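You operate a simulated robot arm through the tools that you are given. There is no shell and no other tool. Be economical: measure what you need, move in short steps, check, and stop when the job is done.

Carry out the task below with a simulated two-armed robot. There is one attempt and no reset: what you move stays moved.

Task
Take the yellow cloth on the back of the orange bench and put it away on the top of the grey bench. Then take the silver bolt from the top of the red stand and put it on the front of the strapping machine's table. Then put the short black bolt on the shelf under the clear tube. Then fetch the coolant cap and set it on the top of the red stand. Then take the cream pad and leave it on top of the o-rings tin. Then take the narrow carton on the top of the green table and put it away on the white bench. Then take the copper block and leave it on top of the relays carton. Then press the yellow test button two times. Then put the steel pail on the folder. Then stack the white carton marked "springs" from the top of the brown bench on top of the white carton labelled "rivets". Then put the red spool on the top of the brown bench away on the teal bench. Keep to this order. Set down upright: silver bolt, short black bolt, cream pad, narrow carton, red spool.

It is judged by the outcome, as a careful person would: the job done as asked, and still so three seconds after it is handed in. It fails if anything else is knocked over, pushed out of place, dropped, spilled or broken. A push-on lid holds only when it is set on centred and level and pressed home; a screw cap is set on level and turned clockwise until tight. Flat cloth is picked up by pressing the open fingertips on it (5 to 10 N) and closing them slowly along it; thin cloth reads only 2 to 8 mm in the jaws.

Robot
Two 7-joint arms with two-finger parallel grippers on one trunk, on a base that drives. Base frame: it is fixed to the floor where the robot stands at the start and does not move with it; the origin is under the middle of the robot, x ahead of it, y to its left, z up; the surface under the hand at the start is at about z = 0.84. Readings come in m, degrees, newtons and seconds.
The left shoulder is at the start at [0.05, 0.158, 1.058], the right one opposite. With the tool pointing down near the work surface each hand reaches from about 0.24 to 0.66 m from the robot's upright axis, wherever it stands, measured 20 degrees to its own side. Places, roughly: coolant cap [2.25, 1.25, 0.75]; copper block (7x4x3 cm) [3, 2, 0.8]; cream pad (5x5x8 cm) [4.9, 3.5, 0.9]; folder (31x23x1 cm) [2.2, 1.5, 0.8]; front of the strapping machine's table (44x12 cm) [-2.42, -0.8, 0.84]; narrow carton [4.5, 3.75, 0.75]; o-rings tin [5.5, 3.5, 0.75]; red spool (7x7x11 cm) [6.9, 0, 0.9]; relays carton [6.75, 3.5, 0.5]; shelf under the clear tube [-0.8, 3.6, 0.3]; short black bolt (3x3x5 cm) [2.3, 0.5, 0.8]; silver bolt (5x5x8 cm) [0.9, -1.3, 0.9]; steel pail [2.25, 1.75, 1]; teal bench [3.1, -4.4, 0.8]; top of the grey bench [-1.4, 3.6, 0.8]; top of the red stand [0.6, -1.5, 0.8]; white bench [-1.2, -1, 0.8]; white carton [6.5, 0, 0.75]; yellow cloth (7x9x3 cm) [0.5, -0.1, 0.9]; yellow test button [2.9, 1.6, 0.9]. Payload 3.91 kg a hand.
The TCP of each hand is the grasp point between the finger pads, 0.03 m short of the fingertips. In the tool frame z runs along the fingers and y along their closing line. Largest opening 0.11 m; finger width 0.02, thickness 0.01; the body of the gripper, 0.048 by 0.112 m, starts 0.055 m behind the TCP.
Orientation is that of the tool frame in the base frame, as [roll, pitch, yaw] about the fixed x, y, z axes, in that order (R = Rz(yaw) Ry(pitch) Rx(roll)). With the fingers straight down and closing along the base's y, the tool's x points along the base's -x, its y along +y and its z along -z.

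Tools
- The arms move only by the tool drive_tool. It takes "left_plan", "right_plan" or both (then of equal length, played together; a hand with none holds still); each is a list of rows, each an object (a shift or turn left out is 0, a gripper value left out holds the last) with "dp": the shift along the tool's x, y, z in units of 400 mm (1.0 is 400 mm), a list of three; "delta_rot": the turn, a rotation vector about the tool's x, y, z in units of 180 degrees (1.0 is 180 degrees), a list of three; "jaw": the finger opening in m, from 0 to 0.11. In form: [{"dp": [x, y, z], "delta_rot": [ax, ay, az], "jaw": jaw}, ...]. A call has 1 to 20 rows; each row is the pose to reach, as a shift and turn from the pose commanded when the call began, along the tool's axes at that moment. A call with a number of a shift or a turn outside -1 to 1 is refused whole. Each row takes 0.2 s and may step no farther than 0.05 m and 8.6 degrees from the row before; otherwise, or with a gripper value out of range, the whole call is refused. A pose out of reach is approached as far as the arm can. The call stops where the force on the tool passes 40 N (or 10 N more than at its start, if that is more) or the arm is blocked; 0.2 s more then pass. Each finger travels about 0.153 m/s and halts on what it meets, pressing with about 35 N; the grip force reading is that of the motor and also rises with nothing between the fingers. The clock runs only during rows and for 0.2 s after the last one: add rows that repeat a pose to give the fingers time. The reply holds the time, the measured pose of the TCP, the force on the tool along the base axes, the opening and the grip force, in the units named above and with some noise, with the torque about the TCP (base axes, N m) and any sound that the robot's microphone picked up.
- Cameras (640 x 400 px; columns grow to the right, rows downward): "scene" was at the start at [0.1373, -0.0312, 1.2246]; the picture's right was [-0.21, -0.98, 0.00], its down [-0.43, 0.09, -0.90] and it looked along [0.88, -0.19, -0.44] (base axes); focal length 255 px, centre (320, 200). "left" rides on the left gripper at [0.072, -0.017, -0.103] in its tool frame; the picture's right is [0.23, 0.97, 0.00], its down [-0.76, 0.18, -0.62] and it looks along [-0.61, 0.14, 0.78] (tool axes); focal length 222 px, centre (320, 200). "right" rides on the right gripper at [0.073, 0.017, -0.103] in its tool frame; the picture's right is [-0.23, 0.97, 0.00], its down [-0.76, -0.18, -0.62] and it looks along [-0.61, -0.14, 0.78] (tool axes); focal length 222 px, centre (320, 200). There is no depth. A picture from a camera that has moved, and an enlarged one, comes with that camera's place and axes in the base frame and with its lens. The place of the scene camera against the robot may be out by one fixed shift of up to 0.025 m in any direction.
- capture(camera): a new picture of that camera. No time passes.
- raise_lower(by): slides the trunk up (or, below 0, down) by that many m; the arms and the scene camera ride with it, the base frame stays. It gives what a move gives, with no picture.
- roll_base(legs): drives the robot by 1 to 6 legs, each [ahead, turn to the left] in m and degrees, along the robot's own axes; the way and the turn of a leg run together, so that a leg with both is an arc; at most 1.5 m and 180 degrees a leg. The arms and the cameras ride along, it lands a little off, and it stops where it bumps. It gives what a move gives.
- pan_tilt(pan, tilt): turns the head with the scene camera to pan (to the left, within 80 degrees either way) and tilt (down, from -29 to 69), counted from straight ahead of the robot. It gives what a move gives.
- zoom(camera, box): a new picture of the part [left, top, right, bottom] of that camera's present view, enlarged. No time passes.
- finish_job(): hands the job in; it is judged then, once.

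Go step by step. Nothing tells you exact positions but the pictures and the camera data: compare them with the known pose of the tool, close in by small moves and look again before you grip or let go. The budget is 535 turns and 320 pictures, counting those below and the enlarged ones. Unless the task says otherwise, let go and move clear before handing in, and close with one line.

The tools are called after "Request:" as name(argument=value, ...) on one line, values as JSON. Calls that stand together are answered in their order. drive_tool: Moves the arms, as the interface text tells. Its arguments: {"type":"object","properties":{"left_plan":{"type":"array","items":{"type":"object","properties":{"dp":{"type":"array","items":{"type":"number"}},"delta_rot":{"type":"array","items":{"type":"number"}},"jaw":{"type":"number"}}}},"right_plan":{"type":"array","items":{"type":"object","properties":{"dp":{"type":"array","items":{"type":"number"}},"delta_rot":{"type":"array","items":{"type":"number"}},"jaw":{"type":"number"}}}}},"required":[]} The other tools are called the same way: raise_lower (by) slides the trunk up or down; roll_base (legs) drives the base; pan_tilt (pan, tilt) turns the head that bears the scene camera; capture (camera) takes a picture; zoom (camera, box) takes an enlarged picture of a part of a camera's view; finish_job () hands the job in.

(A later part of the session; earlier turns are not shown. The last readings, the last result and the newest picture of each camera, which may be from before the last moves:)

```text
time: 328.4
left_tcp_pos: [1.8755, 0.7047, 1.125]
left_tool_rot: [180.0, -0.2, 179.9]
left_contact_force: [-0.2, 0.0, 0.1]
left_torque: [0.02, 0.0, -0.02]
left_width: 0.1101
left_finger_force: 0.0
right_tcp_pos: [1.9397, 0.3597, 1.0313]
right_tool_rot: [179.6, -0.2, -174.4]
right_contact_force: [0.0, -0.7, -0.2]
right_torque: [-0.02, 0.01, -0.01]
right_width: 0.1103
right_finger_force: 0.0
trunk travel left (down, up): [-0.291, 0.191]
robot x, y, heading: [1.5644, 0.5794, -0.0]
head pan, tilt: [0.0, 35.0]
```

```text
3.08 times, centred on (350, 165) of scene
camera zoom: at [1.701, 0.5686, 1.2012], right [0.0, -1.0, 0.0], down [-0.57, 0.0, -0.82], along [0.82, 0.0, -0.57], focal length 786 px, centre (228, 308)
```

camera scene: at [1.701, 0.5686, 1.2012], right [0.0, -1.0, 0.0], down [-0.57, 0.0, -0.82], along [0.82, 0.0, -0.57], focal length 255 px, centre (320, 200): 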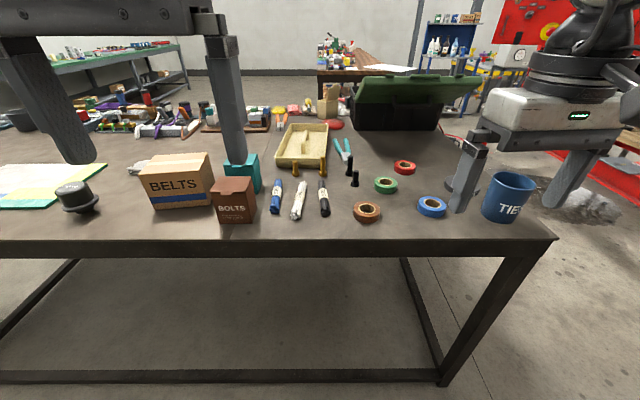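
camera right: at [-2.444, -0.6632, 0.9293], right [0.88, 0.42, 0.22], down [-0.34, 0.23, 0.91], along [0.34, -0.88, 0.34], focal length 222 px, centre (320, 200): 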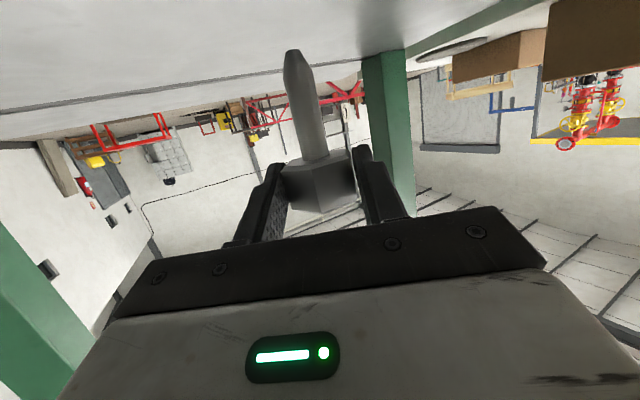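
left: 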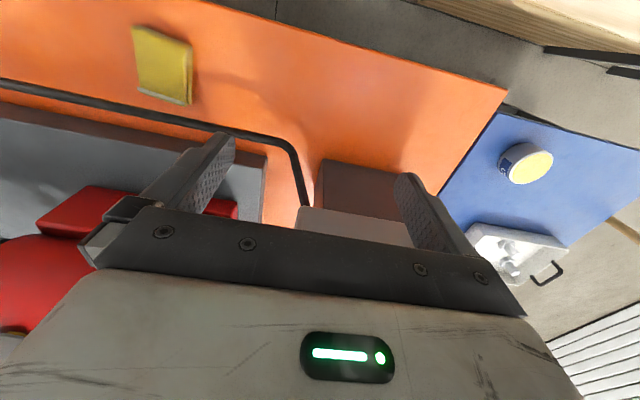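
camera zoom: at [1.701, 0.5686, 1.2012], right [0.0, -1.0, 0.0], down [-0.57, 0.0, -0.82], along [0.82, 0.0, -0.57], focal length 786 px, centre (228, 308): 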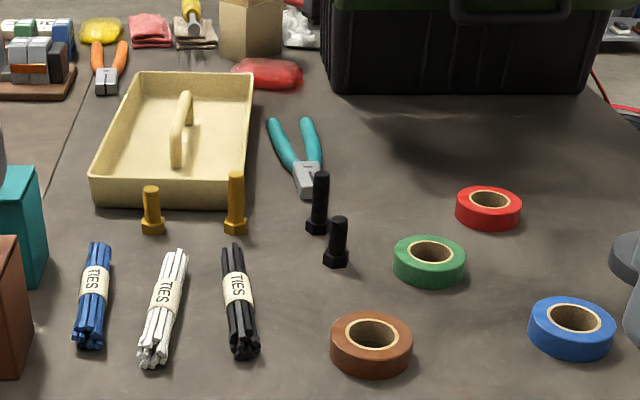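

The short black bolt is head-down near (2.32, 0.47). I'll move in and turn left for reach.

Request:
roll_base(legs=[[0.17, 0], [0, 18]])

Request:
capture(camera="right")

Request:
pan_tilt(pan=-25, tilt=40)

Request:
capture(camera="scene")

```text
time: 330.8
left_tcp_pos: [1.9929, 0.7933, 1.125]
left_tool_rot: [-179.8, -0.1, -162.2]
left_contact_force: [-0.1, 0.7, 0.4]
left_torque: [-0.01, 0.05, 0.01]
left_width: 0.1102
left_finger_force: 0.1
right_tcp_pos: [2.1597, 0.4857, 1.0312]
right_tool_rot: [179.6, -0.1, -156.5]
right_contact_force: [-0.1, -0.5, 0.1]
right_torque: [-0.03, -0.03, -0.04]
right_width: 0.1099
right_finger_force: 0.0
trunk travel left (down, up): [-0.291, 0.191]
robot x, y, heading: [1.7344, 0.5836, 18.0]
head pan, tilt: [0.0, 35.0]
```

```text
212 pictures are left
camera right: at [2.0876, 0.4713, 1.1343], right [-0.18, 0.98, 0.01], down [0.77, 0.14, 0.62], along [0.61, 0.12, -0.78], focal length 222 px, centre (320, 200)
```

right: 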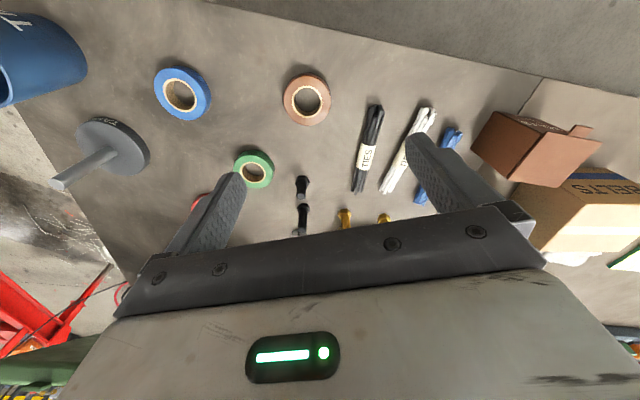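

```text
time: 331.7
left_tcp_pos: [1.9931, 0.7939, 1.1244]
left_tool_rot: [-180.0, -0.1, -162.2]
left_contact_force: [0.4, 0.1, -0.7]
left_torque: [0.02, -0.01, 0.03]
left_width: 0.1101
left_finger_force: 0.0
right_tcp_pos: [2.1601, 0.4853, 1.0314]
right_tool_rot: [179.6, -0.1, -156.6]
right_contact_force: [-0.1, -0.2, -0.1]
right_torque: [-0.01, 0.0, -0.02]
right_width: 0.1097
right_finger_force: 0.1
trunk travel left (down, up): [-0.291, 0.191]
robot x, y, heading: [1.7349, 0.5799, 18.2]
head pan, tilt: [-25.0, 40.0]
```

```text
211 pictures are left
camera scene: at [1.8654, 0.5702, 1.1936], right [-0.12, -0.99, 0.0], down [-0.64, 0.08, -0.77], along [0.76, -0.09, -0.64], focal length 255 px, centre (320, 200)
```

scene: 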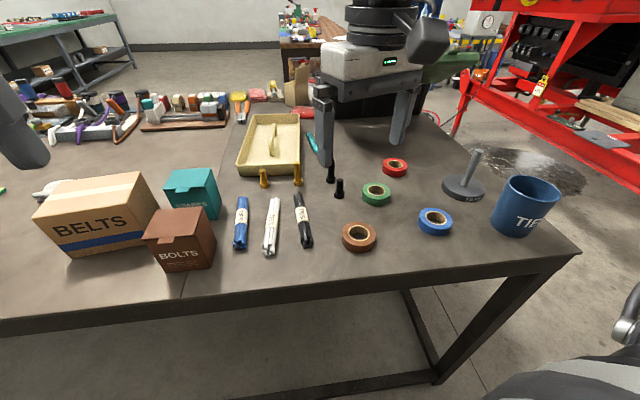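

Request:
drive_tool(right_plan=[{"dp": [-0.1, -0.05, 0.04]}, {"dp": [-0.2, -0.1, 0.08]}, {"dp": [-0.306, -0.142, 0.12]}, {"dp": [-0.306, -0.142, 0.12]}])

Request:
capture(camera="right")

```text
time: 332.7
left_tcp_pos: [1.9913, 0.7922, 1.125]
left_tool_rot: [-180.0, -0.3, -162.2]
left_contact_force: [0.1, 0.7, -0.2]
left_torque: [0.04, 0.04, -0.04]
left_width: 0.1103
left_finger_force: 0.0
right_tcp_pos: [2.2948, 0.4821, 0.983]
right_tool_rot: [179.5, -0.1, -156.5]
right_contact_force: [0.8, 0.6, 0.8]
right_torque: [0.03, -0.02, -0.01]
right_width: 0.1099
right_finger_force: 0.1
trunk travel left (down, up): [-0.291, 0.191]
robot x, y, heading: [1.736, 0.58, 18.0]
head pan, tilt: [-25.0, 40.0]
```

```text
210 pictures are left
camera right: at [2.2222, 0.4675, 1.0851], right [-0.18, 0.98, 0.01], down [0.77, 0.14, 0.62], along [0.61, 0.12, -0.78], focal length 222 px, centre (320, 200)
```

right: 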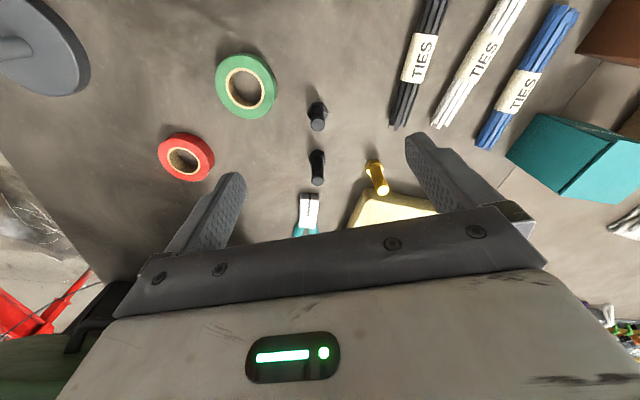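

Request:
drive_tool(right_plan=[{"dp": [-0.016, -0.007, 0.1]}, {"dp": [-0.016, -0.007, 0.2]}, {"dp": [-0.016, -0.007, 0.25]}, {"dp": [-0.016, -0.007, 0.25]}])

Request:
capture(camera="right")

```text
time: 333.7
left_tcp_pos: [1.9914, 0.7938, 1.1242]
left_tool_rot: [-180.0, -0.3, -162.2]
left_contact_force: [0.1, -0.6, -0.1]
left_torque: [-0.01, -0.01, 0.0]
left_width: 0.1102
left_finger_force: 0.1
right_tcp_pos: [2.3005, 0.4831, 0.8816]
right_tool_rot: [179.5, -0.1, -156.5]
right_contact_force: [0.1, -1.0, 0.2]
right_torque: [-0.01, -0.01, 0.02]
right_width: 0.11
right_finger_force: 0.0
trunk travel left (down, up): [-0.291, 0.191]
robot x, y, heading: [1.7339, 0.5825, 18.0]
head pan, tilt: [-25.0, 40.0]
```

```text
209 pictures are left
camera right: at [2.2285, 0.4683, 0.9851], right [-0.18, 0.98, 0.01], down [0.77, 0.14, 0.62], along [0.61, 0.12, -0.78], focal length 222 px, centre (320, 200)
```

right: 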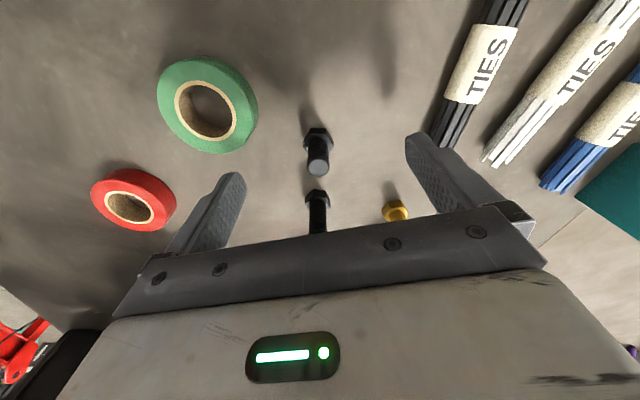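

Request:
drive_tool(right_plan=[{"dp": [-0.02, -0.008, 0]}, {"dp": [-0.02, -0.008, 0.06]}, {"dp": [-0.02, -0.008, 0.1]}, {"dp": [-0.02, -0.008, 0.1], "jaw": 0.08}, {"dp": [-0.02, -0.008, 0.1], "jaw": 0.05}, {"dp": [-0.02, -0.008, 0.1], "jaw": 0.025}])

Request:
capture(camera="right")

```text
time: 335.1
left_tcp_pos: [1.9914, 0.7924, 1.1254]
left_tool_rot: [180.0, -0.2, -162.2]
left_contact_force: [1.1, -0.4, -0.2]
left_torque: [0.01, 0.0, -0.01]
left_width: 0.1099
left_finger_force: 0.0
right_tcp_pos: [2.3092, 0.4827, 0.8438]
right_tool_rot: [179.6, -0.1, -156.6]
right_contact_force: [-0.6, 0.7, 0.4]
right_torque: [0.02, -0.01, 0.0]
right_width: 0.025
right_finger_force: 0.0
trunk travel left (down, up): [-0.291, 0.191]
robot x, y, heading: [1.7338, 0.5812, 18.1]
head pan, tilt: [-25.0, 40.0]
```

```text
208 pictures are left
camera right: at [2.2369, 0.4686, 0.9459], right [-0.18, 0.98, 0.01], down [0.77, 0.14, 0.62], along [0.61, 0.12, -0.78], focal length 222 px, centre (320, 200)
```

right: 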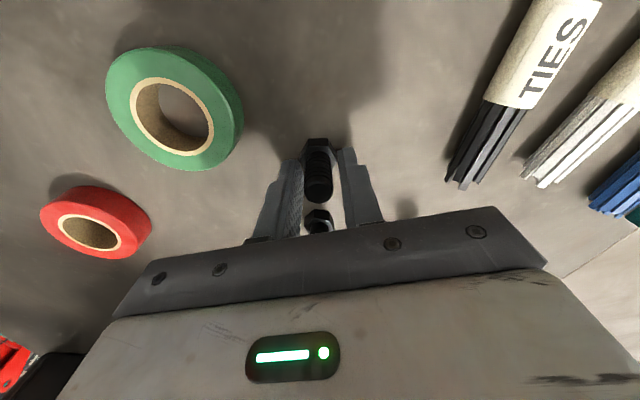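

Request:
drive_tool(right_plan=[{"jaw": 0.01}, {"jaw": 0.0}, {"jaw": 0.0}, {"dp": [0, 0, -0.05], "jaw": 0.0}, {"dp": [0, 0, -0.15], "jaw": 0.0}, {"dp": [0, 0, -0.25], "jaw": 0.0}, {"dp": [0, 0, -0.3], "jaw": 0.0}])

Request:
capture(camera="right")

```text
time: 336.7
left_tcp_pos: [1.992, 0.794, 1.1257]
left_tool_rot: [180.0, -0.2, -162.2]
left_contact_force: [-0.5, -0.5, 0.0]
left_torque: [-0.01, -0.04, -0.02]
left_width: 0.11
left_finger_force: 0.0
right_tcp_pos: [2.3103, 0.4822, 0.9633]
right_tool_rot: [179.5, -0.1, -156.6]
right_contact_force: [-0.2, -1.1, -0.6]
right_torque: [-0.01, 0.02, -0.02]
right_width: 0.0206
right_finger_force: 35.1
trunk travel left (down, up): [-0.291, 0.191]
robot x, y, heading: [1.7404, 0.583, 18.2]
head pan, tilt: [-25.0, 40.0]
```

```text
207 pictures are left
camera right: at [2.2369, 0.4688, 1.0659], right [-0.18, 0.98, 0.01], down [0.77, 0.14, 0.62], along [0.61, 0.12, -0.78], focal length 222 px, centre (320, 200)
```

right: 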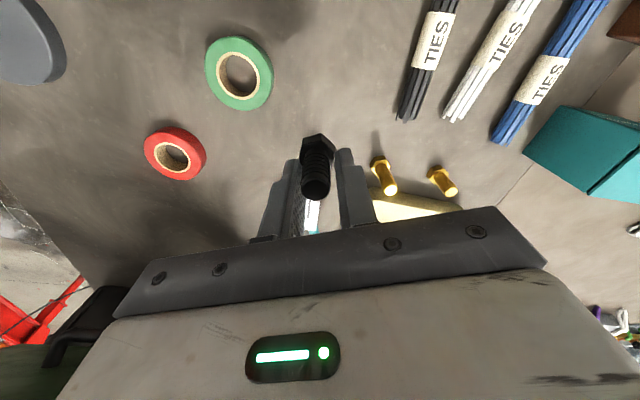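

Request:
zoom(camera="scene", box=[240, 60, 440, 240])

```text
2.22 times, centred on (340, 150) of scene
camera zoom: at [1.8654, 0.5701, 1.1936], right [-0.12, -0.99, 0.0], down [-0.64, 0.08, -0.77], along [0.76, -0.1, -0.64], focal length 567 px, centre (276, 311)
```

zoom: 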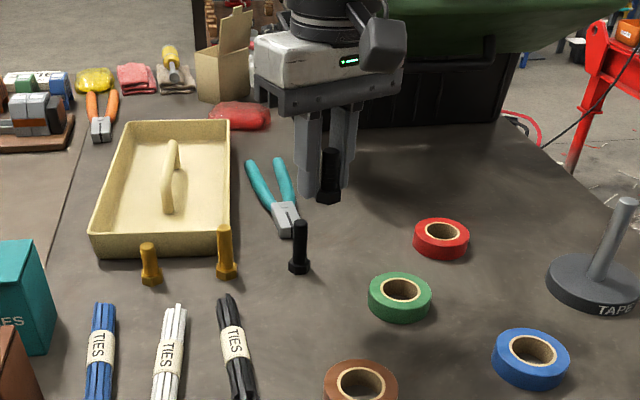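

The short bolt is held upright by its shank. I'll back into the corridor and test whether the arm can reach shelf height (about 0.35) with the trunk low.

Request:
roll_base(legs=[[-0.4, 0], [0, -15]])

Request:
raise_lower(by=-0.28)

Request:
drive_tool(right_plan=[{"dp": [0, 0, 0.1]}, {"dp": [0, 0, 0.2]}, {"dp": [0, 0, 0.3]}, {"dp": [0, 0, 0.4]}, {"dp": [0, 0, 0.5]}, {"dp": [0, 0, 0.6]}, {"dp": [0, 0, 0.7]}, {"dp": [0, 0, 0.78]}])

Request:
capture(camera="scene")

```text
time: 340.1
left_tcp_pos: [1.6589, 0.5963, 1.1258]
left_tool_rot: [180.0, -0.2, -177.2]
left_contact_force: [-0.6, -0.3, 0.4]
left_torque: [0.01, 0.02, 0.0]
left_width: 0.1099
left_finger_force: 0.0
right_tcp_pos: [1.8843, 0.2141, 0.9625]
right_tool_rot: [179.5, -0.2, -171.7]
right_contact_force: [-0.9, 0.1, -0.4]
right_torque: [-0.03, -0.03, 0.01]
right_width: 0.0205
right_finger_force: 35.0
trunk travel left (down, up): [-0.291, 0.191]
robot x, y, heading: [1.359, 0.4544, 2.7]
head pan, tilt: [-25.0, 40.0]
```

```text
time: 342.9
left_tcp_pos: [1.6582, 0.5963, 0.8456]
left_tool_rot: [-180.0, -0.3, -177.3]
left_contact_force: [0.3, -1.0, -0.1]
left_torque: [-0.02, 0.03, 0.01]
left_width: 0.1101
left_finger_force: 0.1
right_tcp_pos: [1.8838, 0.2134, 0.6822]
right_tool_rot: [179.6, -0.1, -171.7]
right_contact_force: [0.0, -0.5, -1.4]
right_torque: [0.01, 0.01, -0.01]
right_width: 0.0201
right_finger_force: 34.9
trunk travel left (down, up): [-0.011, 0.471]
robot x, y, heading: [1.3538, 0.4603, 2.5]
head pan, tilt: [-25.0, 40.0]
```

```text
time: 344.7
left_tcp_pos: [1.6587, 0.5966, 0.8447]
left_tool_rot: [-180.0, -0.1, -177.4]
left_contact_force: [-0.4, 0.2, -0.5]
left_torque: [0.01, 0.0, 0.0]
left_width: 0.11
left_finger_force: 0.2
right_tcp_pos: [1.8296, 0.1875, 0.4463]
right_tool_rot: [179.5, 0.1, -171.7]
right_contact_force: [-0.7, -0.3, 0.0]
right_torque: [0.05, -0.01, -0.03]
right_width: 0.0204
right_finger_force: 33.9
right hand out of reach, approached as far as the arm can: row 5, 6, 7, 8
trunk travel left (down, up): [-0.011, 0.471]
robot x, y, heading: [1.3589, 0.4593, 2.7]
head pan, tilt: [-25.0, 40.0]
```

```text
205 pictures are left
camera scene: at [1.4816, 0.4158, 0.9136], right [-0.38, -0.93, 0.0], down [-0.59, 0.24, -0.77], along [0.71, -0.29, -0.64], focal length 255 px, centre (320, 200)
```

scene: 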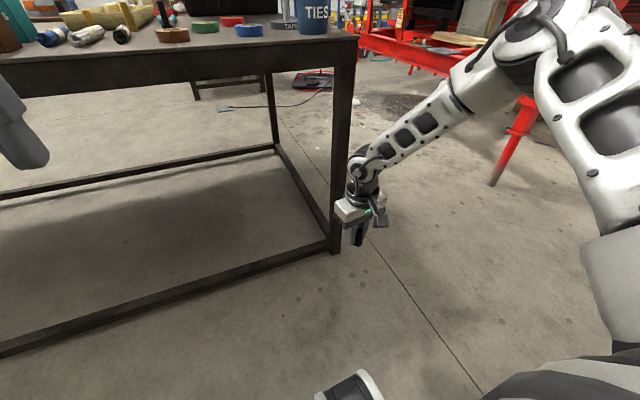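

Vertical hand bottoms out at z ≈ 0.45. Let me test with the hand pitched forward 50°, which would also clear the bench beam.

Request:
drive_tool(right_plan=[{"delta_rot": [0, -0.045, 0]}, {"delta_rot": [0, -0.09, 0]}, {"delta_rot": [0, -0.135, 0]}, {"delta_rot": [0, -0.18, 0]}, {"delta_rot": [0, -0.225, 0]}, {"delta_rot": [0, -0.27, 0]}, {"dp": [0, 0, 0.1], "delta_rot": [0, -0.27, 0]}, {"dp": [0, 0, 0.2], "delta_rot": [0, -0.27, 0]}, {"dp": [0, 0, 0.25], "delta_rot": [0, -0.27, 0]}])

Request:
capture(camera="scene")

```text
time: 346.7
left_tcp_pos: [1.6587, 0.5957, 0.8448]
left_tool_rot: [179.9, -0.2, -177.2]
left_contact_force: [0.5, -0.1, 0.2]
left_torque: [0.0, 0.0, 0.01]
left_width: 0.1102
left_finger_force: 0.1
right_tcp_pos: [1.8399, 0.1657, 0.5106]
right_tool_rot: [179.2, 48.2, -172.2]
right_contact_force: [0.2, -0.4, 0.5]
right_torque: [0.03, -0.01, 0.0]
right_width: 0.0204
right_finger_force: 34.6
right hand out of reach, approached as far as the arm can: row 5, 6, 7, 8, 9
trunk travel left (down, up): [-0.011, 0.471]
robot x, y, heading: [1.3584, 0.4585, 2.8]
head pan, tilt: [-25.0, 40.0]
```

```text
204 pictures are left
camera scene: at [1.4816, 0.4158, 0.9136], right [-0.38, -0.93, 0.0], down [-0.59, 0.24, -0.77], along [0.71, -0.29, -0.64], focal length 255 px, centre (320, 200)
```

scene: 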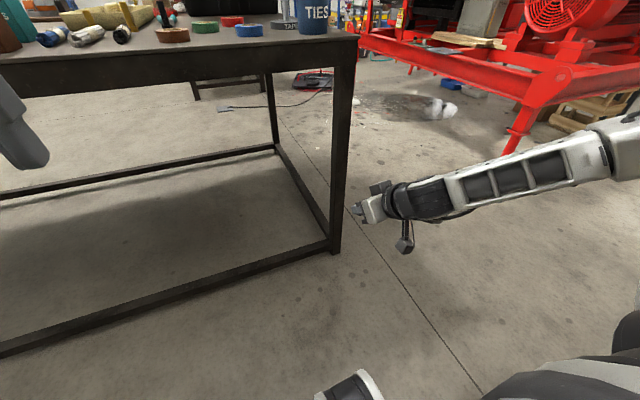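

Request:
drive_tool(right_plan=[{"delta_rot": [0, 0.045, 0]}, {"dp": [0.05, 0, -0.05], "delta_rot": [0, 0.09, 0]}, {"dp": [0.1, 0, -0.08], "delta_rot": [0, 0.135, 0]}, {"dp": [0.12, 0, -0.1], "delta_rot": [0, 0.18, 0]}, {"dp": [0.12, 0, -0.1], "delta_rot": [0, 0.225, 0]}, {"dp": [0.12, 0, -0.1], "delta_rot": [0, 0.268, 0]}, {"dp": [0.12, 0, -0.1], "delta_rot": [0, 0.268, 0]}])

Request:
drive_tool(right_plan=[{"dp": [0, 0, 0.1]}, {"dp": [0, 0, 0.2]}, {"dp": [0, 0, 0.3]}, {"dp": [0, 0, 0.4]}])

```text
time: 348.3
left_tcp_pos: [1.659, 0.5973, 0.8448]
left_tool_rot: [180.0, -0.2, -177.3]
left_contact_force: [-0.4, 1.1, -0.1]
left_torque: [0.0, 0.0, 0.0]
left_width: 0.11
left_finger_force: 0.1
right_tcp_pos: [1.7792, 0.1595, 0.502]
right_tool_rot: [179.5, 0.2, -171.8]
right_contact_force: [-0.1, 0.4, -0.3]
right_torque: [-0.04, 0.03, -0.03]
right_width: 0.0204
right_finger_force: 35.2
trunk travel left (down, up): [-0.011, 0.471]
robot x, y, heading: [1.3551, 0.4556, 2.7]
head pan, tilt: [-25.0, 40.0]
```

```text
time: 349.3
left_tcp_pos: [1.6588, 0.5968, 0.845]
left_tool_rot: [179.9, -0.3, -177.3]
left_contact_force: [0.0, 0.0, 0.8]
left_torque: [0.0, -0.01, -0.02]
left_width: 0.1103
left_finger_force: 0.1
right_tcp_pos: [1.7614, 0.1477, 0.3957]
right_tool_rot: [179.5, 0.3, -171.8]
right_contact_force: [-0.3, 0.2, -0.5]
right_torque: [0.02, 0.02, 0.02]
right_width: 0.0205
right_finger_force: 34.6
right hand out of reach, approached as far as the arm can: row 3, 4
trunk travel left (down, up): [-0.011, 0.471]
robot x, y, heading: [1.3573, 0.4604, 2.5]
head pan, tilt: [-25.0, 40.0]
```

Request:
drive_tool(right_plan=[{"dp": [0.12, 0, 0]}, {"dp": [0.15, 0, 0.05]}, {"dp": [0.15, 0, 0.12]}, {"dp": [0.15, 0, 0.15]}])

Request:
capture(camera="scene")

```text
time: 350.3
left_tcp_pos: [1.6596, 0.5966, 0.8433]
left_tool_rot: [179.9, -0.3, -177.2]
left_contact_force: [0.1, 1.1, 0.0]
left_torque: [0.02, 0.02, -0.03]
left_width: 0.1102
left_finger_force: 0.1
right_tcp_pos: [1.6972, 0.1345, 0.3776]
right_tool_rot: [179.6, 0.3, -171.7]
right_contact_force: [-0.3, -0.2, -0.9]
right_torque: [-0.02, -0.01, 0.01]
right_width: 0.0201
right_finger_force: 34.9
right hand out of reach, approached as far as the arm can: row 2, 3, 4
trunk travel left (down, up): [-0.011, 0.471]
robot x, y, heading: [1.3575, 0.4588, 2.7]
head pan, tilt: [-25.0, 40.0]
```

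```text
203 pictures are left
camera scene: at [1.4816, 0.4158, 0.9136], right [-0.38, -0.93, 0.0], down [-0.59, 0.24, -0.77], along [0.71, -0.29, -0.64], focal length 255 px, centre (320, 200)
```

scene: 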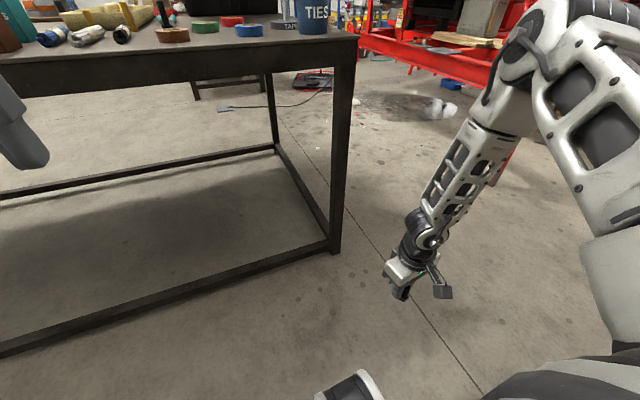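

Request:
drive_tool(right_plan=[{"delta_rot": [0, -0.04, 0]}, {"delta_rot": [0, -0.08, 0]}, {"delta_rot": [0, -0.12, 0]}, {"delta_rot": [0, -0.16, 0]}, {"dp": [0, 0, 0.05], "delta_rot": [0, -0.16, 0]}, {"dp": [0, 0, 0.1], "delta_rot": [0, -0.16, 0]}])

```text
time: 351.7
left_tcp_pos: [1.6584, 0.597, 0.8449]
left_tool_rot: [-180.0, -0.1, -177.3]
left_contact_force: [-0.9, -0.5, 1.1]
left_torque: [0.0, -0.02, -0.01]
left_width: 0.11
left_finger_force: 0.1
right_tcp_pos: [1.6912, 0.1088, 0.392]
right_tool_rot: [179.4, 29.0, -171.9]
right_contact_force: [0.1, -0.1, 0.0]
right_torque: [-0.03, 0.01, -0.04]
right_width: 0.0202
right_finger_force: 35.0
right hand out of reach, approached as far as the arm can: row 3, 4, 5, 6
trunk travel left (down, up): [-0.011, 0.471]
robot x, y, heading: [1.3562, 0.46, 2.8]
head pan, tilt: [-25.0, 40.0]
```

I'll restore a travel posture and go measure the actual shelf height.

Request:
drive_tool(right_plan=[{"dp": [0, 0, -0.05], "delta_rot": [0, 0.04, 0]}, {"dp": [0, 0, -0.1], "delta_rot": [0, 0.08, 0]}, {"dp": [0, 0, -0.15], "delta_rot": [0, 0.12, 0]}, {"dp": [0, 0, -0.2], "delta_rot": [0, 0.16, 0]}, {"dp": [0, 0, -0.3], "delta_rot": [0, 0.16, 0]}, {"dp": [0, 0, -0.4], "delta_rot": [0, 0.16, 0]}, {"dp": [0, 0, -0.5], "delta_rot": [0, 0.16, 0]}])

Request:
raise_lower(by=0.28)

Request:
capture(camera="right")

```text
time: 353.3
left_tcp_pos: [1.658, 0.5967, 0.8437]
left_tool_rot: [179.9, -0.2, -177.3]
left_contact_force: [0.0, 0.3, -0.6]
left_torque: [0.01, 0.0, -0.03]
left_width: 0.11
left_finger_force: 0.1
right_tcp_pos: [1.594, 0.0955, 0.5656]
right_tool_rot: [179.5, 0.2, -171.6]
right_contact_force: [0.3, 0.5, 0.4]
right_torque: [-0.02, -0.02, 0.04]
right_width: 0.0203
right_finger_force: 34.8
trunk travel left (down, up): [-0.011, 0.471]
robot x, y, heading: [1.3556, 0.4588, 2.9]
head pan, tilt: [-25.0, 40.0]
```

```text
time: 356.1
left_tcp_pos: [1.6582, 0.5972, 1.125]
left_tool_rot: [-180.0, -0.2, -177.4]
left_contact_force: [0.3, -0.5, 0.3]
left_torque: [-0.03, -0.05, 0.03]
left_width: 0.1098
left_finger_force: 0.0
right_tcp_pos: [1.594, 0.0953, 0.8457]
right_tool_rot: [179.5, 0.2, -171.7]
right_contact_force: [1.1, 0.5, -0.2]
right_torque: [0.01, 0.02, -0.02]
right_width: 0.0206
right_finger_force: 34.9
trunk travel left (down, up): [-0.291, 0.191]
robot x, y, heading: [1.3517, 0.4573, 2.8]
head pan, tilt: [-25.0, 40.0]
```

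```text
202 pictures are left
camera right: at [1.5203, 0.0996, 0.9493], right [0.08, 1.0, 0.01], down [0.78, -0.07, 0.62], along [0.62, -0.05, -0.78], focal length 222 px, centre (320, 200)
```

right: 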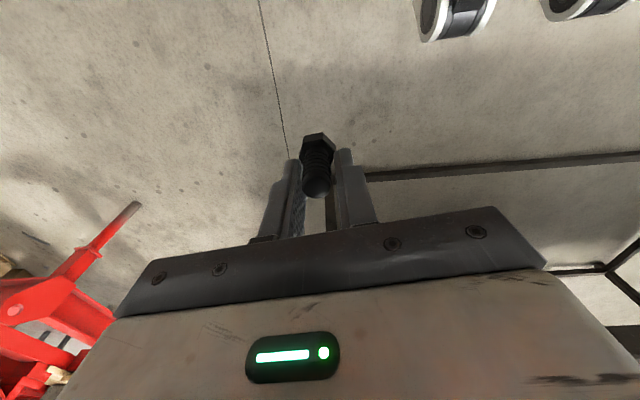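

Request:
drive_tool(right_plan=[{"dp": [-0.05, 0.05, -0.08]}, {"dp": [-0.1, 0.11, -0.16]}, {"dp": [-0.15, 0.17, -0.23]}, {"dp": [-0.2, 0.23, -0.3]}, {"dp": [-0.27, 0.3, -0.375]}])

Request:
roll_base(legs=[[0.2, 0], [0, 87], [1.1, 0], [1.1, 0], [0, 90]])

```text
time: 357.3
left_tcp_pos: [1.6591, 0.5971, 1.1248]
left_tool_rot: [-179.9, -0.2, -177.3]
left_contact_force: [0.5, 0.5, 0.6]
left_torque: [0.0, -0.02, 0.0]
left_width: 0.1101
left_finger_force: 0.0
right_tcp_pos: [1.6823, 0.2288, 0.9979]
right_tool_rot: [179.4, 0.2, -171.8]
right_contact_force: [1.3, 0.2, -0.3]
right_torque: [0.01, 0.0, 0.0]
right_width: 0.0202
right_finger_force: 35.2
trunk travel left (down, up): [-0.291, 0.191]
robot x, y, heading: [1.3538, 0.4564, 3.0]
head pan, tilt: [-25.0, 40.0]
```

```text
time: 376.9
left_tcp_pos: [1.2569, 2.5321, 1.1247]
left_tool_rot: [180.0, -0.2, 0.3]
left_contact_force: [-0.3, -0.2, 0.0]
left_torque: [-0.03, -0.01, -0.01]
left_width: 0.1099
left_finger_force: 0.0
right_tcp_pos: [1.2481, 2.9031, 0.9975]
right_tool_rot: [179.4, 0.3, 5.9]
right_contact_force: [0.6, -0.1, 0.4]
right_torque: [-0.03, 0.01, 0.0]
right_width: 0.0204
right_finger_force: 35.1
trunk travel left (down, up): [-0.291, 0.191]
robot x, y, heading: [1.5686, 2.655, -179.6]
head pan, tilt: [-25.0, 40.0]
```

Request:
roll_base(legs=[[1.2, 0], [1.2, 0], [0, -90]])

Request:
pan_tilt(pan=0, tilt=35)

Request:
capture(camera="scene")

```text
time: 392.5
left_tcp_pos: [-0.9664, 2.9385, 1.1252]
left_tool_rot: [179.9, -0.2, -89.0]
left_contact_force: [0.1, 0.1, 0.3]
left_torque: [0.02, 0.0, 0.0]
left_width: 0.1098
left_finger_force: 0.0
right_tcp_pos: [-0.5981, 2.9506, 0.9964]
right_tool_rot: [179.7, 0.2, -83.3]
right_contact_force: [-0.1, 0.4, -0.2]
right_torque: [-0.01, -0.01, 0.01]
right_width: 0.0202
right_finger_force: 35.2
trunk travel left (down, up): [-0.291, 0.191]
robot x, y, heading: [-0.8376, 2.6329, 91.5]
head pan, tilt: [-25.0, 40.0]
```

```text
time: 393.4
left_tcp_pos: [-0.9675, 2.9388, 1.1258]
left_tool_rot: [-180.0, -0.2, -89.1]
left_contact_force: [-0.5, -0.3, -0.3]
left_torque: [0.01, 0.02, -0.01]
left_width: 0.11
left_finger_force: 0.1
right_tcp_pos: [-0.5971, 2.9512, 0.996]
right_tool_rot: [179.7, 0.2, -83.4]
right_contact_force: [0.5, -0.3, -0.2]
right_torque: [0.0, 0.02, 0.0]
right_width: 0.0203
right_finger_force: 35.2
trunk travel left (down, up): [-0.291, 0.191]
robot x, y, heading: [-0.8375, 2.6289, 91.1]
head pan, tilt: [0.0, 35.0]
```

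```text
201 pictures are left
camera scene: at [-0.8324, 2.7469, 1.2011], right [1.0, 0.02, 0.0], down [0.01, -0.57, -0.82], along [-0.01, 0.82, -0.57], focal length 255 px, centre (320, 200)
```

scene: 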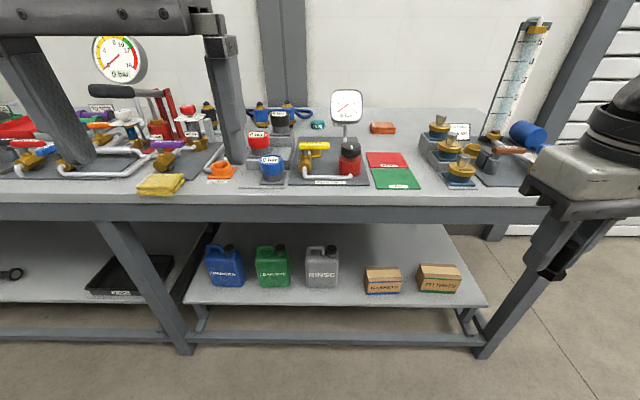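

Request:
raise_lower(by=-0.28)

Request:
pan_tilt(pan=0, tilt=25)

Request:
capture(camera="scene")

```text
time: 396.2
left_tcp_pos: [-0.9666, 2.9388, 0.8447]
left_tool_rot: [180.0, -0.3, -88.9]
left_contact_force: [0.2, 0.0, 0.2]
left_torque: [0.01, 0.02, -0.04]
left_width: 0.1099
left_finger_force: 0.0
right_tcp_pos: [-0.598, 2.9517, 0.7177]
right_tool_rot: [179.6, 0.2, -83.4]
right_contact_force: [0.4, 0.2, -0.4]
right_torque: [-0.03, -0.01, 0.0]
right_width: 0.0204
right_finger_force: 35.2
trunk travel left (down, up): [-0.011, 0.471]
robot x, y, heading: [-0.8372, 2.6321, 91.4]
head pan, tilt: [0.0, 35.0]
```

```text
time: 396.9
left_tcp_pos: [-0.966, 2.9394, 0.8446]
left_tool_rot: [-180.0, -0.2, -89.0]
left_contact_force: [0.1, -1.2, 0.0]
left_torque: [-0.01, -0.03, -0.02]
left_width: 0.1101
left_finger_force: 0.2
right_tcp_pos: [-0.597, 2.9503, 0.7177]
right_tool_rot: [179.7, 0.1, -83.5]
right_contact_force: [0.0, 0.3, -0.1]
right_torque: [0.01, -0.01, 0.0]
right_width: 0.0208
right_finger_force: 35.2
trunk travel left (down, up): [-0.011, 0.471]
robot x, y, heading: [-0.8379, 2.6273, 91.0]
head pan, tilt: [0.0, 25.0]
```

```text
200 pictures are left
camera scene: at [-0.8325, 2.751, 0.9369], right [1.0, 0.02, 0.0], down [0.01, -0.42, -0.91], along [-0.02, 0.91, -0.42], focal length 255 px, centre (320, 200)
```

scene: 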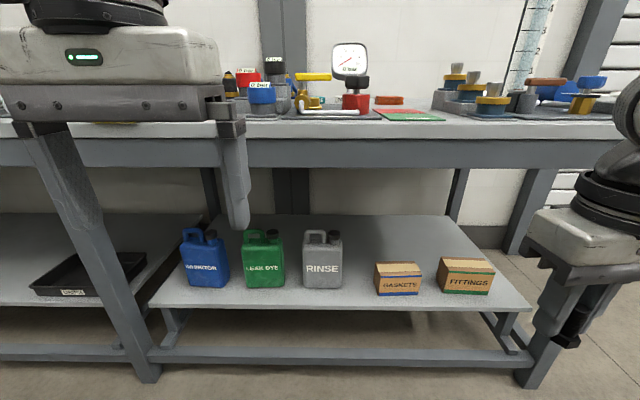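

Shelf surface comes out at z ≈ 0.32. I'll probe how low a 45°-pitched hand can go here in free space, before committing.

Request:
drive_tool(right_plan=[{"delta_rot": [0, -0.045, 0]}, {"delta_rot": [0, -0.09, 0]}, {"delta_rot": [0, -0.135, 0]}, {"delta_rot": [0, -0.18, 0]}, {"delta_rot": [0, -0.225, 0]}, {"delta_rot": [0, -0.25, 0]}, {"delta_rot": [0, -0.25, 0]}])

Request:
drive_tool(right_plan=[{"dp": [0.08, 0, 0.08]}, {"dp": [0.16, 0, 0.16]}, {"dp": [0.24, 0, 0.24]}, {"dp": [0.32, 0, 0.32]}, {"dp": [0.4, 0, 0.4]}, {"dp": [0.48, 0, 0.48]}, {"dp": [0.56, 0, 0.56]}, {"dp": [0.6, 0, 0.6]}])

Request:
pan_tilt(pan=-30, tilt=40)

Request:
capture(camera="scene")

```text
time: 398.6
left_tcp_pos: [-0.9672, 2.9396, 0.8447]
left_tool_rot: [-180.0, -0.2, -88.9]
left_contact_force: [0.8, 0.0, -0.1]
left_torque: [0.03, 0.01, -0.01]
left_width: 0.1101
left_finger_force: 0.0
right_tcp_pos: [-0.5847, 3.0013, 0.749]
right_tool_rot: [179.3, 45.2, -83.9]
right_contact_force: [-0.6, 0.8, 0.3]
right_torque: [0.01, 0.0, -0.04]
right_width: 0.0206
right_finger_force: 35.0
right hand out of reach, approached as far as the arm can: row 4, 5, 6, 7
trunk travel left (down, up): [-0.011, 0.471]
robot x, y, heading: [-0.8416, 2.6293, 91.1]
head pan, tilt: [0.0, 25.0]
```

```text
time: 400.4
left_tcp_pos: [-0.9668, 2.9376, 0.845]
left_tool_rot: [-180.0, -0.3, -89.0]
left_contact_force: [0.5, 0.1, 0.1]
left_torque: [0.01, 0.0, -0.02]
left_width: 0.1098
left_finger_force: 0.0
right_tcp_pos: [-0.5552, 3.0236, 0.5135]
right_tool_rot: [179.3, 45.0, -83.8]
right_contact_force: [0.6, -0.3, 0.0]
right_torque: [-0.03, -0.01, 0.01]
right_width: 0.0205
right_finger_force: 35.0
right hand out of reach, approached as far as the arm can: row 1, 2, 3, 4, 5, 6, 7, 8
trunk travel left (down, up): [-0.011, 0.471]
robot x, y, heading: [-0.8377, 2.6317, 91.0]
head pan, tilt: [0.0, 25.0]
```

```text
time: 401.3
left_tcp_pos: [-0.9662, 2.9382, 0.8453]
left_tool_rot: [-180.0, -0.2, -89.0]
left_contact_force: [0.2, 0.3, 0.8]
left_torque: [-0.03, 0.02, 0.04]
left_width: 0.1099
left_finger_force: 0.0
right_tcp_pos: [-0.5561, 3.0227, 0.5138]
right_tool_rot: [179.3, 45.0, -83.8]
right_contact_force: [1.0, -0.8, 0.4]
right_torque: [-0.02, 0.0, -0.01]
right_width: 0.0204
right_finger_force: 34.9
trunk travel left (down, up): [-0.011, 0.471]
robot x, y, heading: [-0.8382, 2.6323, 91.2]
head pan, tilt: [-30.0, 40.0]
```

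```text
199 pictures are left
camera scene: at [-0.7898, 2.7333, 0.9136], right [0.88, -0.48, 0.0], down [-0.31, -0.56, -0.77], along [0.37, 0.67, -0.64], focal length 255 px, centre (320, 200)
```

scene: 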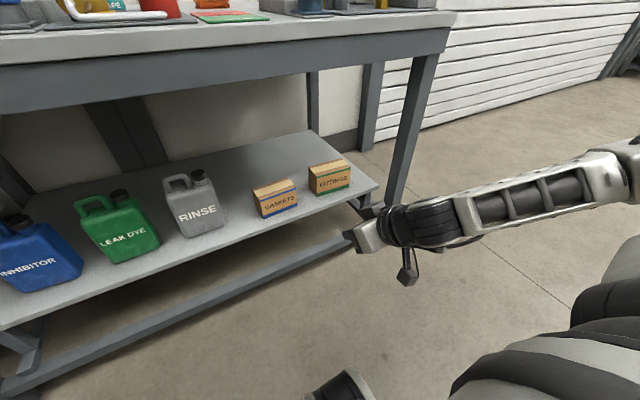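

Request:
drive_tool(right_plan=[{"delta_rot": [-0.03, 0, -0.03]}, {"delta_rot": [-0.06, 0, -0.06]}, {"delta_rot": [-0.09, 0, -0.09]}, {"delta_rot": [-0.12, 0, -0.12]}, {"delta_rot": [-0.157, 0, -0.157]}, {"dp": [0.08, 0, 0.08], "delta_rot": [-0.157, 0, -0.157]}, {"dp": [0.16, 0, 0.16], "delta_rot": [-0.157, 0, -0.157]}, {"dp": [0.24, 0, 0.24], "delta_rot": [-0.157, 0, -0.157]}])

```text
refused: row 5 steps farther than a row can; nothing moved
```

Request:
drive_tool(right_plan=[{"delta_rot": [-0.03, 0, -0.03]}, {"delta_rot": [-0.06, 0, -0.06]}, {"delta_rot": [-0.09, 0, -0.09]}, {"delta_rot": [-0.12, 0, -0.12]}, {"delta_rot": [-0.15, 0, -0.15]}, {"dp": [0.08, 0, 0.08], "delta_rot": [-0.15, 0, -0.15]}, {"dp": [0.16, 0, 0.16], "delta_rot": [-0.15, 0, -0.15]}, {"dp": [0.24, 0, 0.24], "delta_rot": [-0.15, 0, -0.15]}])

Request:
capture(camera="scene")

```text
time: 403.1
left_tcp_pos: [-0.9676, 2.9384, 0.8442]
left_tool_rot: [179.9, -0.2, -89.0]
left_contact_force: [0.6, -0.9, 0.5]
left_torque: [0.03, -0.02, 0.0]
left_width: 0.1102
left_finger_force: 0.1
right_tcp_pos: [-0.5334, 3.0186, 0.4232]
right_tool_rot: [179.8, 45.4, -45.4]
right_contact_force: [1.1, 0.3, -0.4]
right_torque: [0.01, -0.01, 0.03]
right_width: 0.0202
right_finger_force: 35.0
right hand out of reach, approached as far as the arm can: row 4, 5, 7, 8
trunk travel left (down, up): [-0.011, 0.471]
robot x, y, heading: [-0.8354, 2.634, 90.9]
head pan, tilt: [-30.0, 40.0]
```

```text
198 pictures are left
camera scene: at [-0.7897, 2.7332, 0.9136], right [0.88, -0.48, 0.0], down [-0.31, -0.56, -0.77], along [0.37, 0.67, -0.64], focal length 255 px, centre (320, 200)
```

scene: 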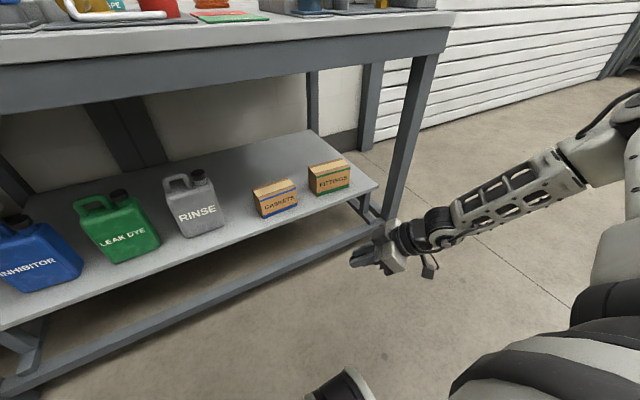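

Request:
drive_tool(right_plan=[{"delta_rot": [-0.03, 0, -0.03]}, {"delta_rot": [-0.06, 0, -0.06]}, {"dp": [0.05, 0, 0.05], "delta_rot": [-0.08, 0, -0.08]}, {"dp": [0.1, 0, 0.1], "delta_rot": [-0.08, 0, -0.08]}, {"dp": [0.15, 0, 0.15], "delta_rot": [-0.08, 0, -0.08]}, {"dp": [0.15, 0, 0.15], "delta_rot": [-0.08, 0, -0.08]}])

```text
time: 404.5
left_tcp_pos: [-0.9684, 2.9392, 0.8446]
left_tool_rot: [180.0, -0.2, -89.0]
left_contact_force: [0.3, -0.2, 1.2]
left_torque: [-0.03, 0.0, 0.06]
left_width: 0.1101
left_finger_force: 0.1
right_tcp_pos: [-0.5288, 2.9743, 0.4036]
right_tool_rot: [-180.0, 45.5, -24.8]
right_contact_force: [-0.4, -0.1, -0.9]
right_torque: [0.02, 0.03, 0.01]
right_width: 0.0204
right_finger_force: 34.5
right hand out of reach, approached as far as the arm can: row 3, 4, 5, 6
trunk travel left (down, up): [-0.011, 0.471]
robot x, y, heading: [-0.8376, 2.6309, 91.0]
head pan, tilt: [-30.0, 40.0]
```

Request:
drive_tool(right_plan=[{"delta_rot": [0, 0.04, 0]}, {"delta_rot": [0, 0.08, 0]}, {"dp": [0.05, 0, 0.05], "delta_rot": [0, 0.11, 0]}, {"dp": [0.1, 0, 0.1], "delta_rot": [0, 0.11, 0]}, {"dp": [0.15, 0, 0.15], "delta_rot": [0, 0.11, 0]}, {"dp": [0.15, 0, 0.15], "delta_rot": [0, 0.11, 0]}])

Request:
capture(camera="scene")

```text
time: 405.9
left_tcp_pos: [-0.9664, 2.9374, 0.8435]
left_tool_rot: [-180.0, -0.2, -89.1]
left_contact_force: [-0.2, -0.8, 0.6]
left_torque: [0.0, -0.01, 0.01]
left_width: 0.11
left_finger_force: 0.1
right_tcp_pos: [-0.5182, 2.9639, 0.3775]
right_tool_rot: [180.0, 25.8, -24.9]
right_contact_force: [0.3, 0.1, -1.3]
right_torque: [-0.02, -0.02, -0.03]
right_width: 0.0203
right_finger_force: 34.9
right hand out of reach, approached as far as the arm can: row 3, 4, 5, 6
trunk travel left (down, up): [-0.011, 0.471]
robot x, y, heading: [-0.8384, 2.6339, 91.0]
head pan, tilt: [-30.0, 40.0]
```

```text
197 pictures are left
camera scene: at [-0.7897, 2.7333, 0.9136], right [0.88, -0.48, 0.0], down [-0.31, -0.56, -0.77], along [0.37, 0.67, -0.64], focal length 255 px, centre (320, 200)
```

scene: 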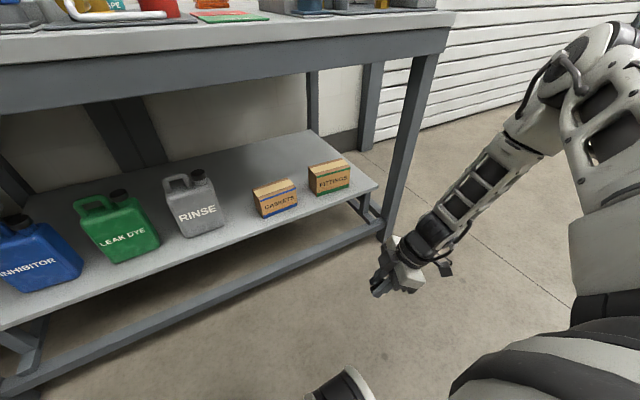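

Request:
drive_tool(right_plan=[{"delta_rot": [0, 0.045, 0]}, {"delta_rot": [0, 0.09, 0]}, {"dp": [0, 0, 0.03], "delta_rot": [0, 0.143, 0]}, {"dp": [0.02, 0, 0.08], "delta_rot": [0, 0.143, 0]}, {"dp": [0.02, 0, 0.12], "delta_rot": [0, 0.143, 0]}, {"dp": [0.02, 0, 0.12], "delta_rot": [0, 0.143, 0]}])

```text
refused: row 3 steps farther than a row can; nothing moved
```

Request:
drive_tool(right_plan=[{"delta_rot": [0, 0.045, 0]}, {"delta_rot": [0, 0.09, 0]}, {"delta_rot": [0, 0.13, 0]}, {"dp": [0, 0, 0.03], "delta_rot": [0, 0.143, 0]}, {"dp": [0.02, 0, 0.08], "delta_rot": [0, 0.143, 0]}, {"dp": [0.02, 0, 0.12], "delta_rot": [0, 0.143, 0]}, {"dp": [0.02, 0, 0.12], "delta_rot": [0, 0.143, 0]}])

Request:
capture(camera="right")

```text
time: 407.5
left_tcp_pos: [-0.9666, 2.9389, 0.8447]
left_tool_rot: [-180.0, -0.1, -89.0]
left_contact_force: [-1.6, 0.4, -0.6]
left_torque: [0.01, -0.01, 0.01]
left_width: 0.1099
left_finger_force: 0.1
right_tcp_pos: [-0.5183, 2.9636, 0.3804]
right_tool_rot: [-179.9, -0.1, -24.8]
right_contact_force: [-0.1, 0.1, -0.9]
right_torque: [-0.01, 0.0, 0.0]
right_width: 0.0202
right_finger_force: 34.9
right hand out of reach, approached as far as the arm can: row 3, 4, 5, 6, 7
trunk travel left (down, up): [-0.011, 0.471]
robot x, y, heading: [-0.8373, 2.6315, 91.1]
head pan, tilt: [-30.0, 40.0]
```

```text
196 pictures are left
camera right: at [-0.4591, 2.9172, 0.4836], right [-0.62, -0.79, 0.0], down [-0.62, 0.48, 0.62], along [-0.49, 0.38, -0.78], focal length 222 px, centre (320, 200)
```

right: 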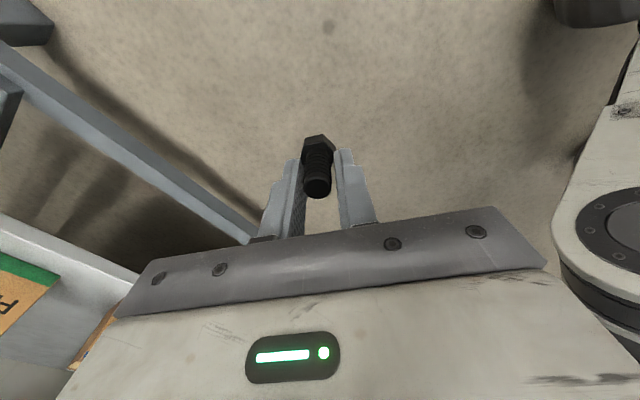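

Request:
drive_tool(right_plan=[{"dp": [0, 0, -0.1]}, {"dp": [0, 0, -0.2]}, {"dp": [0, 0, -0.3]}, {"dp": [0, 0, -0.35], "delta_rot": [0, 0, 0.045]}, {"dp": [0, 0, -0.35], "delta_rot": [0, 0, 0.09]}, {"dp": [0, 0, -0.35], "delta_rot": [0, 0, 0.135]}, {"dp": [0, 0, -0.35], "delta_rot": [0, 0, 0.18]}, {"dp": [0, 0, -0.35], "delta_rot": [0, 0, 0.22]}])

Request:
drive_tool(right_plan=[{"dp": [-0.05, 0, 0], "delta_rot": [0, -0.045, 0]}, {"dp": [-0.1, 0, 0], "delta_rot": [0, -0.09, 0]}, {"dp": [-0.15, 0, 0], "delta_rot": [0, -0.135, 0]}, {"dp": [-0.2, 0, 0], "delta_rot": [0, -0.18, 0]}, {"dp": [-0.25, 0, 0], "delta_rot": [0, -0.225, 0]}, {"dp": [-0.3, 0, 0], "delta_rot": [0, -0.27, 0]}, {"dp": [-0.4, 0, 0], "delta_rot": [0, -0.27, 0]}])

```text
time: 409.3
left_tcp_pos: [-0.9679, 2.9375, 0.845]
left_tool_rot: [179.9, -0.2, -89.0]
left_contact_force: [0.7, 0.9, -0.2]
left_torque: [0.01, 0.02, 0.02]
left_width: 0.1101
left_finger_force: 0.1
right_tcp_pos: [-0.5173, 2.9633, 0.5214]
right_tool_rot: [-180.0, -0.1, -64.7]
right_contact_force: [0.1, -0.1, 0.4]
right_torque: [0.01, -0.01, -0.04]
right_width: 0.0205
right_finger_force: 34.5
right hand out of reach, approached as far as the arm can: row 1, 2, 3, 4, 5, 6
trunk travel left (down, up): [-0.011, 0.471]
robot x, y, heading: [-0.8379, 2.6306, 91.2]
head pan, tilt: [-30.0, 40.0]
```

```text
time: 410.9
left_tcp_pos: [-0.9669, 2.9382, 0.8451]
left_tool_rot: [179.9, -0.2, -89.0]
left_contact_force: [0.4, -0.3, 0.3]
left_torque: [0.01, 0.0, 0.04]
left_width: 0.1097
left_finger_force: 0.1
right_tcp_pos: [-0.5863, 3.1076, 0.5214]
right_tool_rot: [179.9, 48.7, -64.6]
right_contact_force: [0.1, 0.5, 0.0]
right_torque: [0.0, 0.01, 0.01]
right_width: 0.0207
right_finger_force: 34.8
trunk travel left (down, up): [-0.011, 0.471]
robot x, y, heading: [-0.8385, 2.6287, 91.0]
head pan, tilt: [-30.0, 40.0]
```

Request:
drive_tool(right_plan=[{"dp": [0.07, 0, 0.062]}, {"dp": [0.14, 0, 0.124]}, {"dp": [0.21, 0, 0.186]}, {"dp": [0.28, 0, 0.248]}, {"dp": [0.31, 0, 0.274]}])

Request:
capture(camera="scene")

```text
time: 412.1
left_tcp_pos: [-0.9655, 2.9383, 0.8449]
left_tool_rot: [-180.0, -0.2, -89.0]
left_contact_force: [0.4, 0.8, 0.2]
left_torque: [0.01, 0.02, 0.0]
left_width: 0.1102
left_finger_force: 0.1
right_tcp_pos: [-0.547, 3.0956, 0.4959]
right_tool_rot: [180.0, 48.4, -64.5]
right_contact_force: [0.7, -0.3, -0.8]
right_torque: [-0.01, 0.02, 0.04]
right_width: 0.0205
right_finger_force: 34.7
right hand out of reach, approached as far as the arm can: row 1, 2, 3, 4, 5
trunk travel left (down, up): [-0.011, 0.471]
robot x, y, heading: [-0.8422, 2.6279, 91.2]
head pan, tilt: [-30.0, 40.0]
```

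```text
195 pictures are left
camera scene: at [-0.7897, 2.7333, 0.9136], right [0.88, -0.48, 0.0], down [-0.31, -0.56, -0.77], along [0.37, 0.67, -0.64], focal length 255 px, centre (320, 200)
```

scene: 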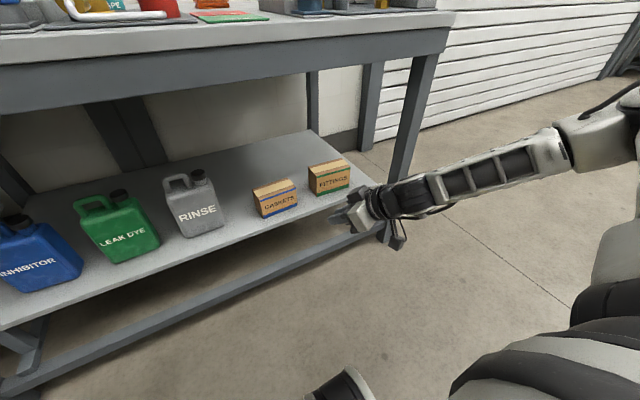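

Request:
drive_tool(right_plan=[{"dp": [0.06, -0.1, -0.03]}, {"dp": [0.12, -0.2, -0.06]}, {"dp": [0.19, -0.3, -0.09]}, {"dp": [0.28, -0.38, -0.128]}, {"dp": [0.28, -0.42, -0.128]}, {"dp": [0.35, -0.42, -0.066]}, {"dp": [0.42, -0.42, -0.004]}, {"dp": [0.49, -0.42, 0.058]}])

```text
refused: row 3 steps farther than a row can; nothing moved
```

Request:
drive_tool(right_plan=[{"dp": [0.05, -0.08, -0.02]}, {"dp": [0.1, -0.16, -0.04]}, {"dp": [0.15, -0.24, -0.06]}, {"dp": [0.2, -0.32, -0.09]}, {"dp": [0.25, -0.4, -0.12]}, {"dp": [0.31, -0.42, -0.07]}, {"dp": [0.37, -0.42, -0.02]}, {"dp": [0.43, -0.42, 0.04]}, {"dp": [0.49, -0.42, 0.09]}])

```text
time: 414.1
left_tcp_pos: [-0.9679, 2.938, 0.8441]
left_tool_rot: [-180.0, -0.3, -89.0]
left_contact_force: [0.2, -0.4, -0.6]
left_torque: [0.0, 0.0, 0.0]
left_width: 0.1098
left_finger_force: 0.1
right_tcp_pos: [-0.3476, 3.0722, 0.4262]
right_tool_rot: [179.8, 48.6, -64.5]
right_contact_force: [0.5, -0.3, 0.1]
right_torque: [0.02, 0.03, -0.02]
right_width: 0.0204
right_finger_force: 35.0
right hand out of reach, approached as far as the arm can: row 6, 7, 8, 9
trunk travel left (down, up): [-0.011, 0.471]
robot x, y, heading: [-0.8349, 2.6304, 91.0]
head pan, tilt: [-30.0, 40.0]
```

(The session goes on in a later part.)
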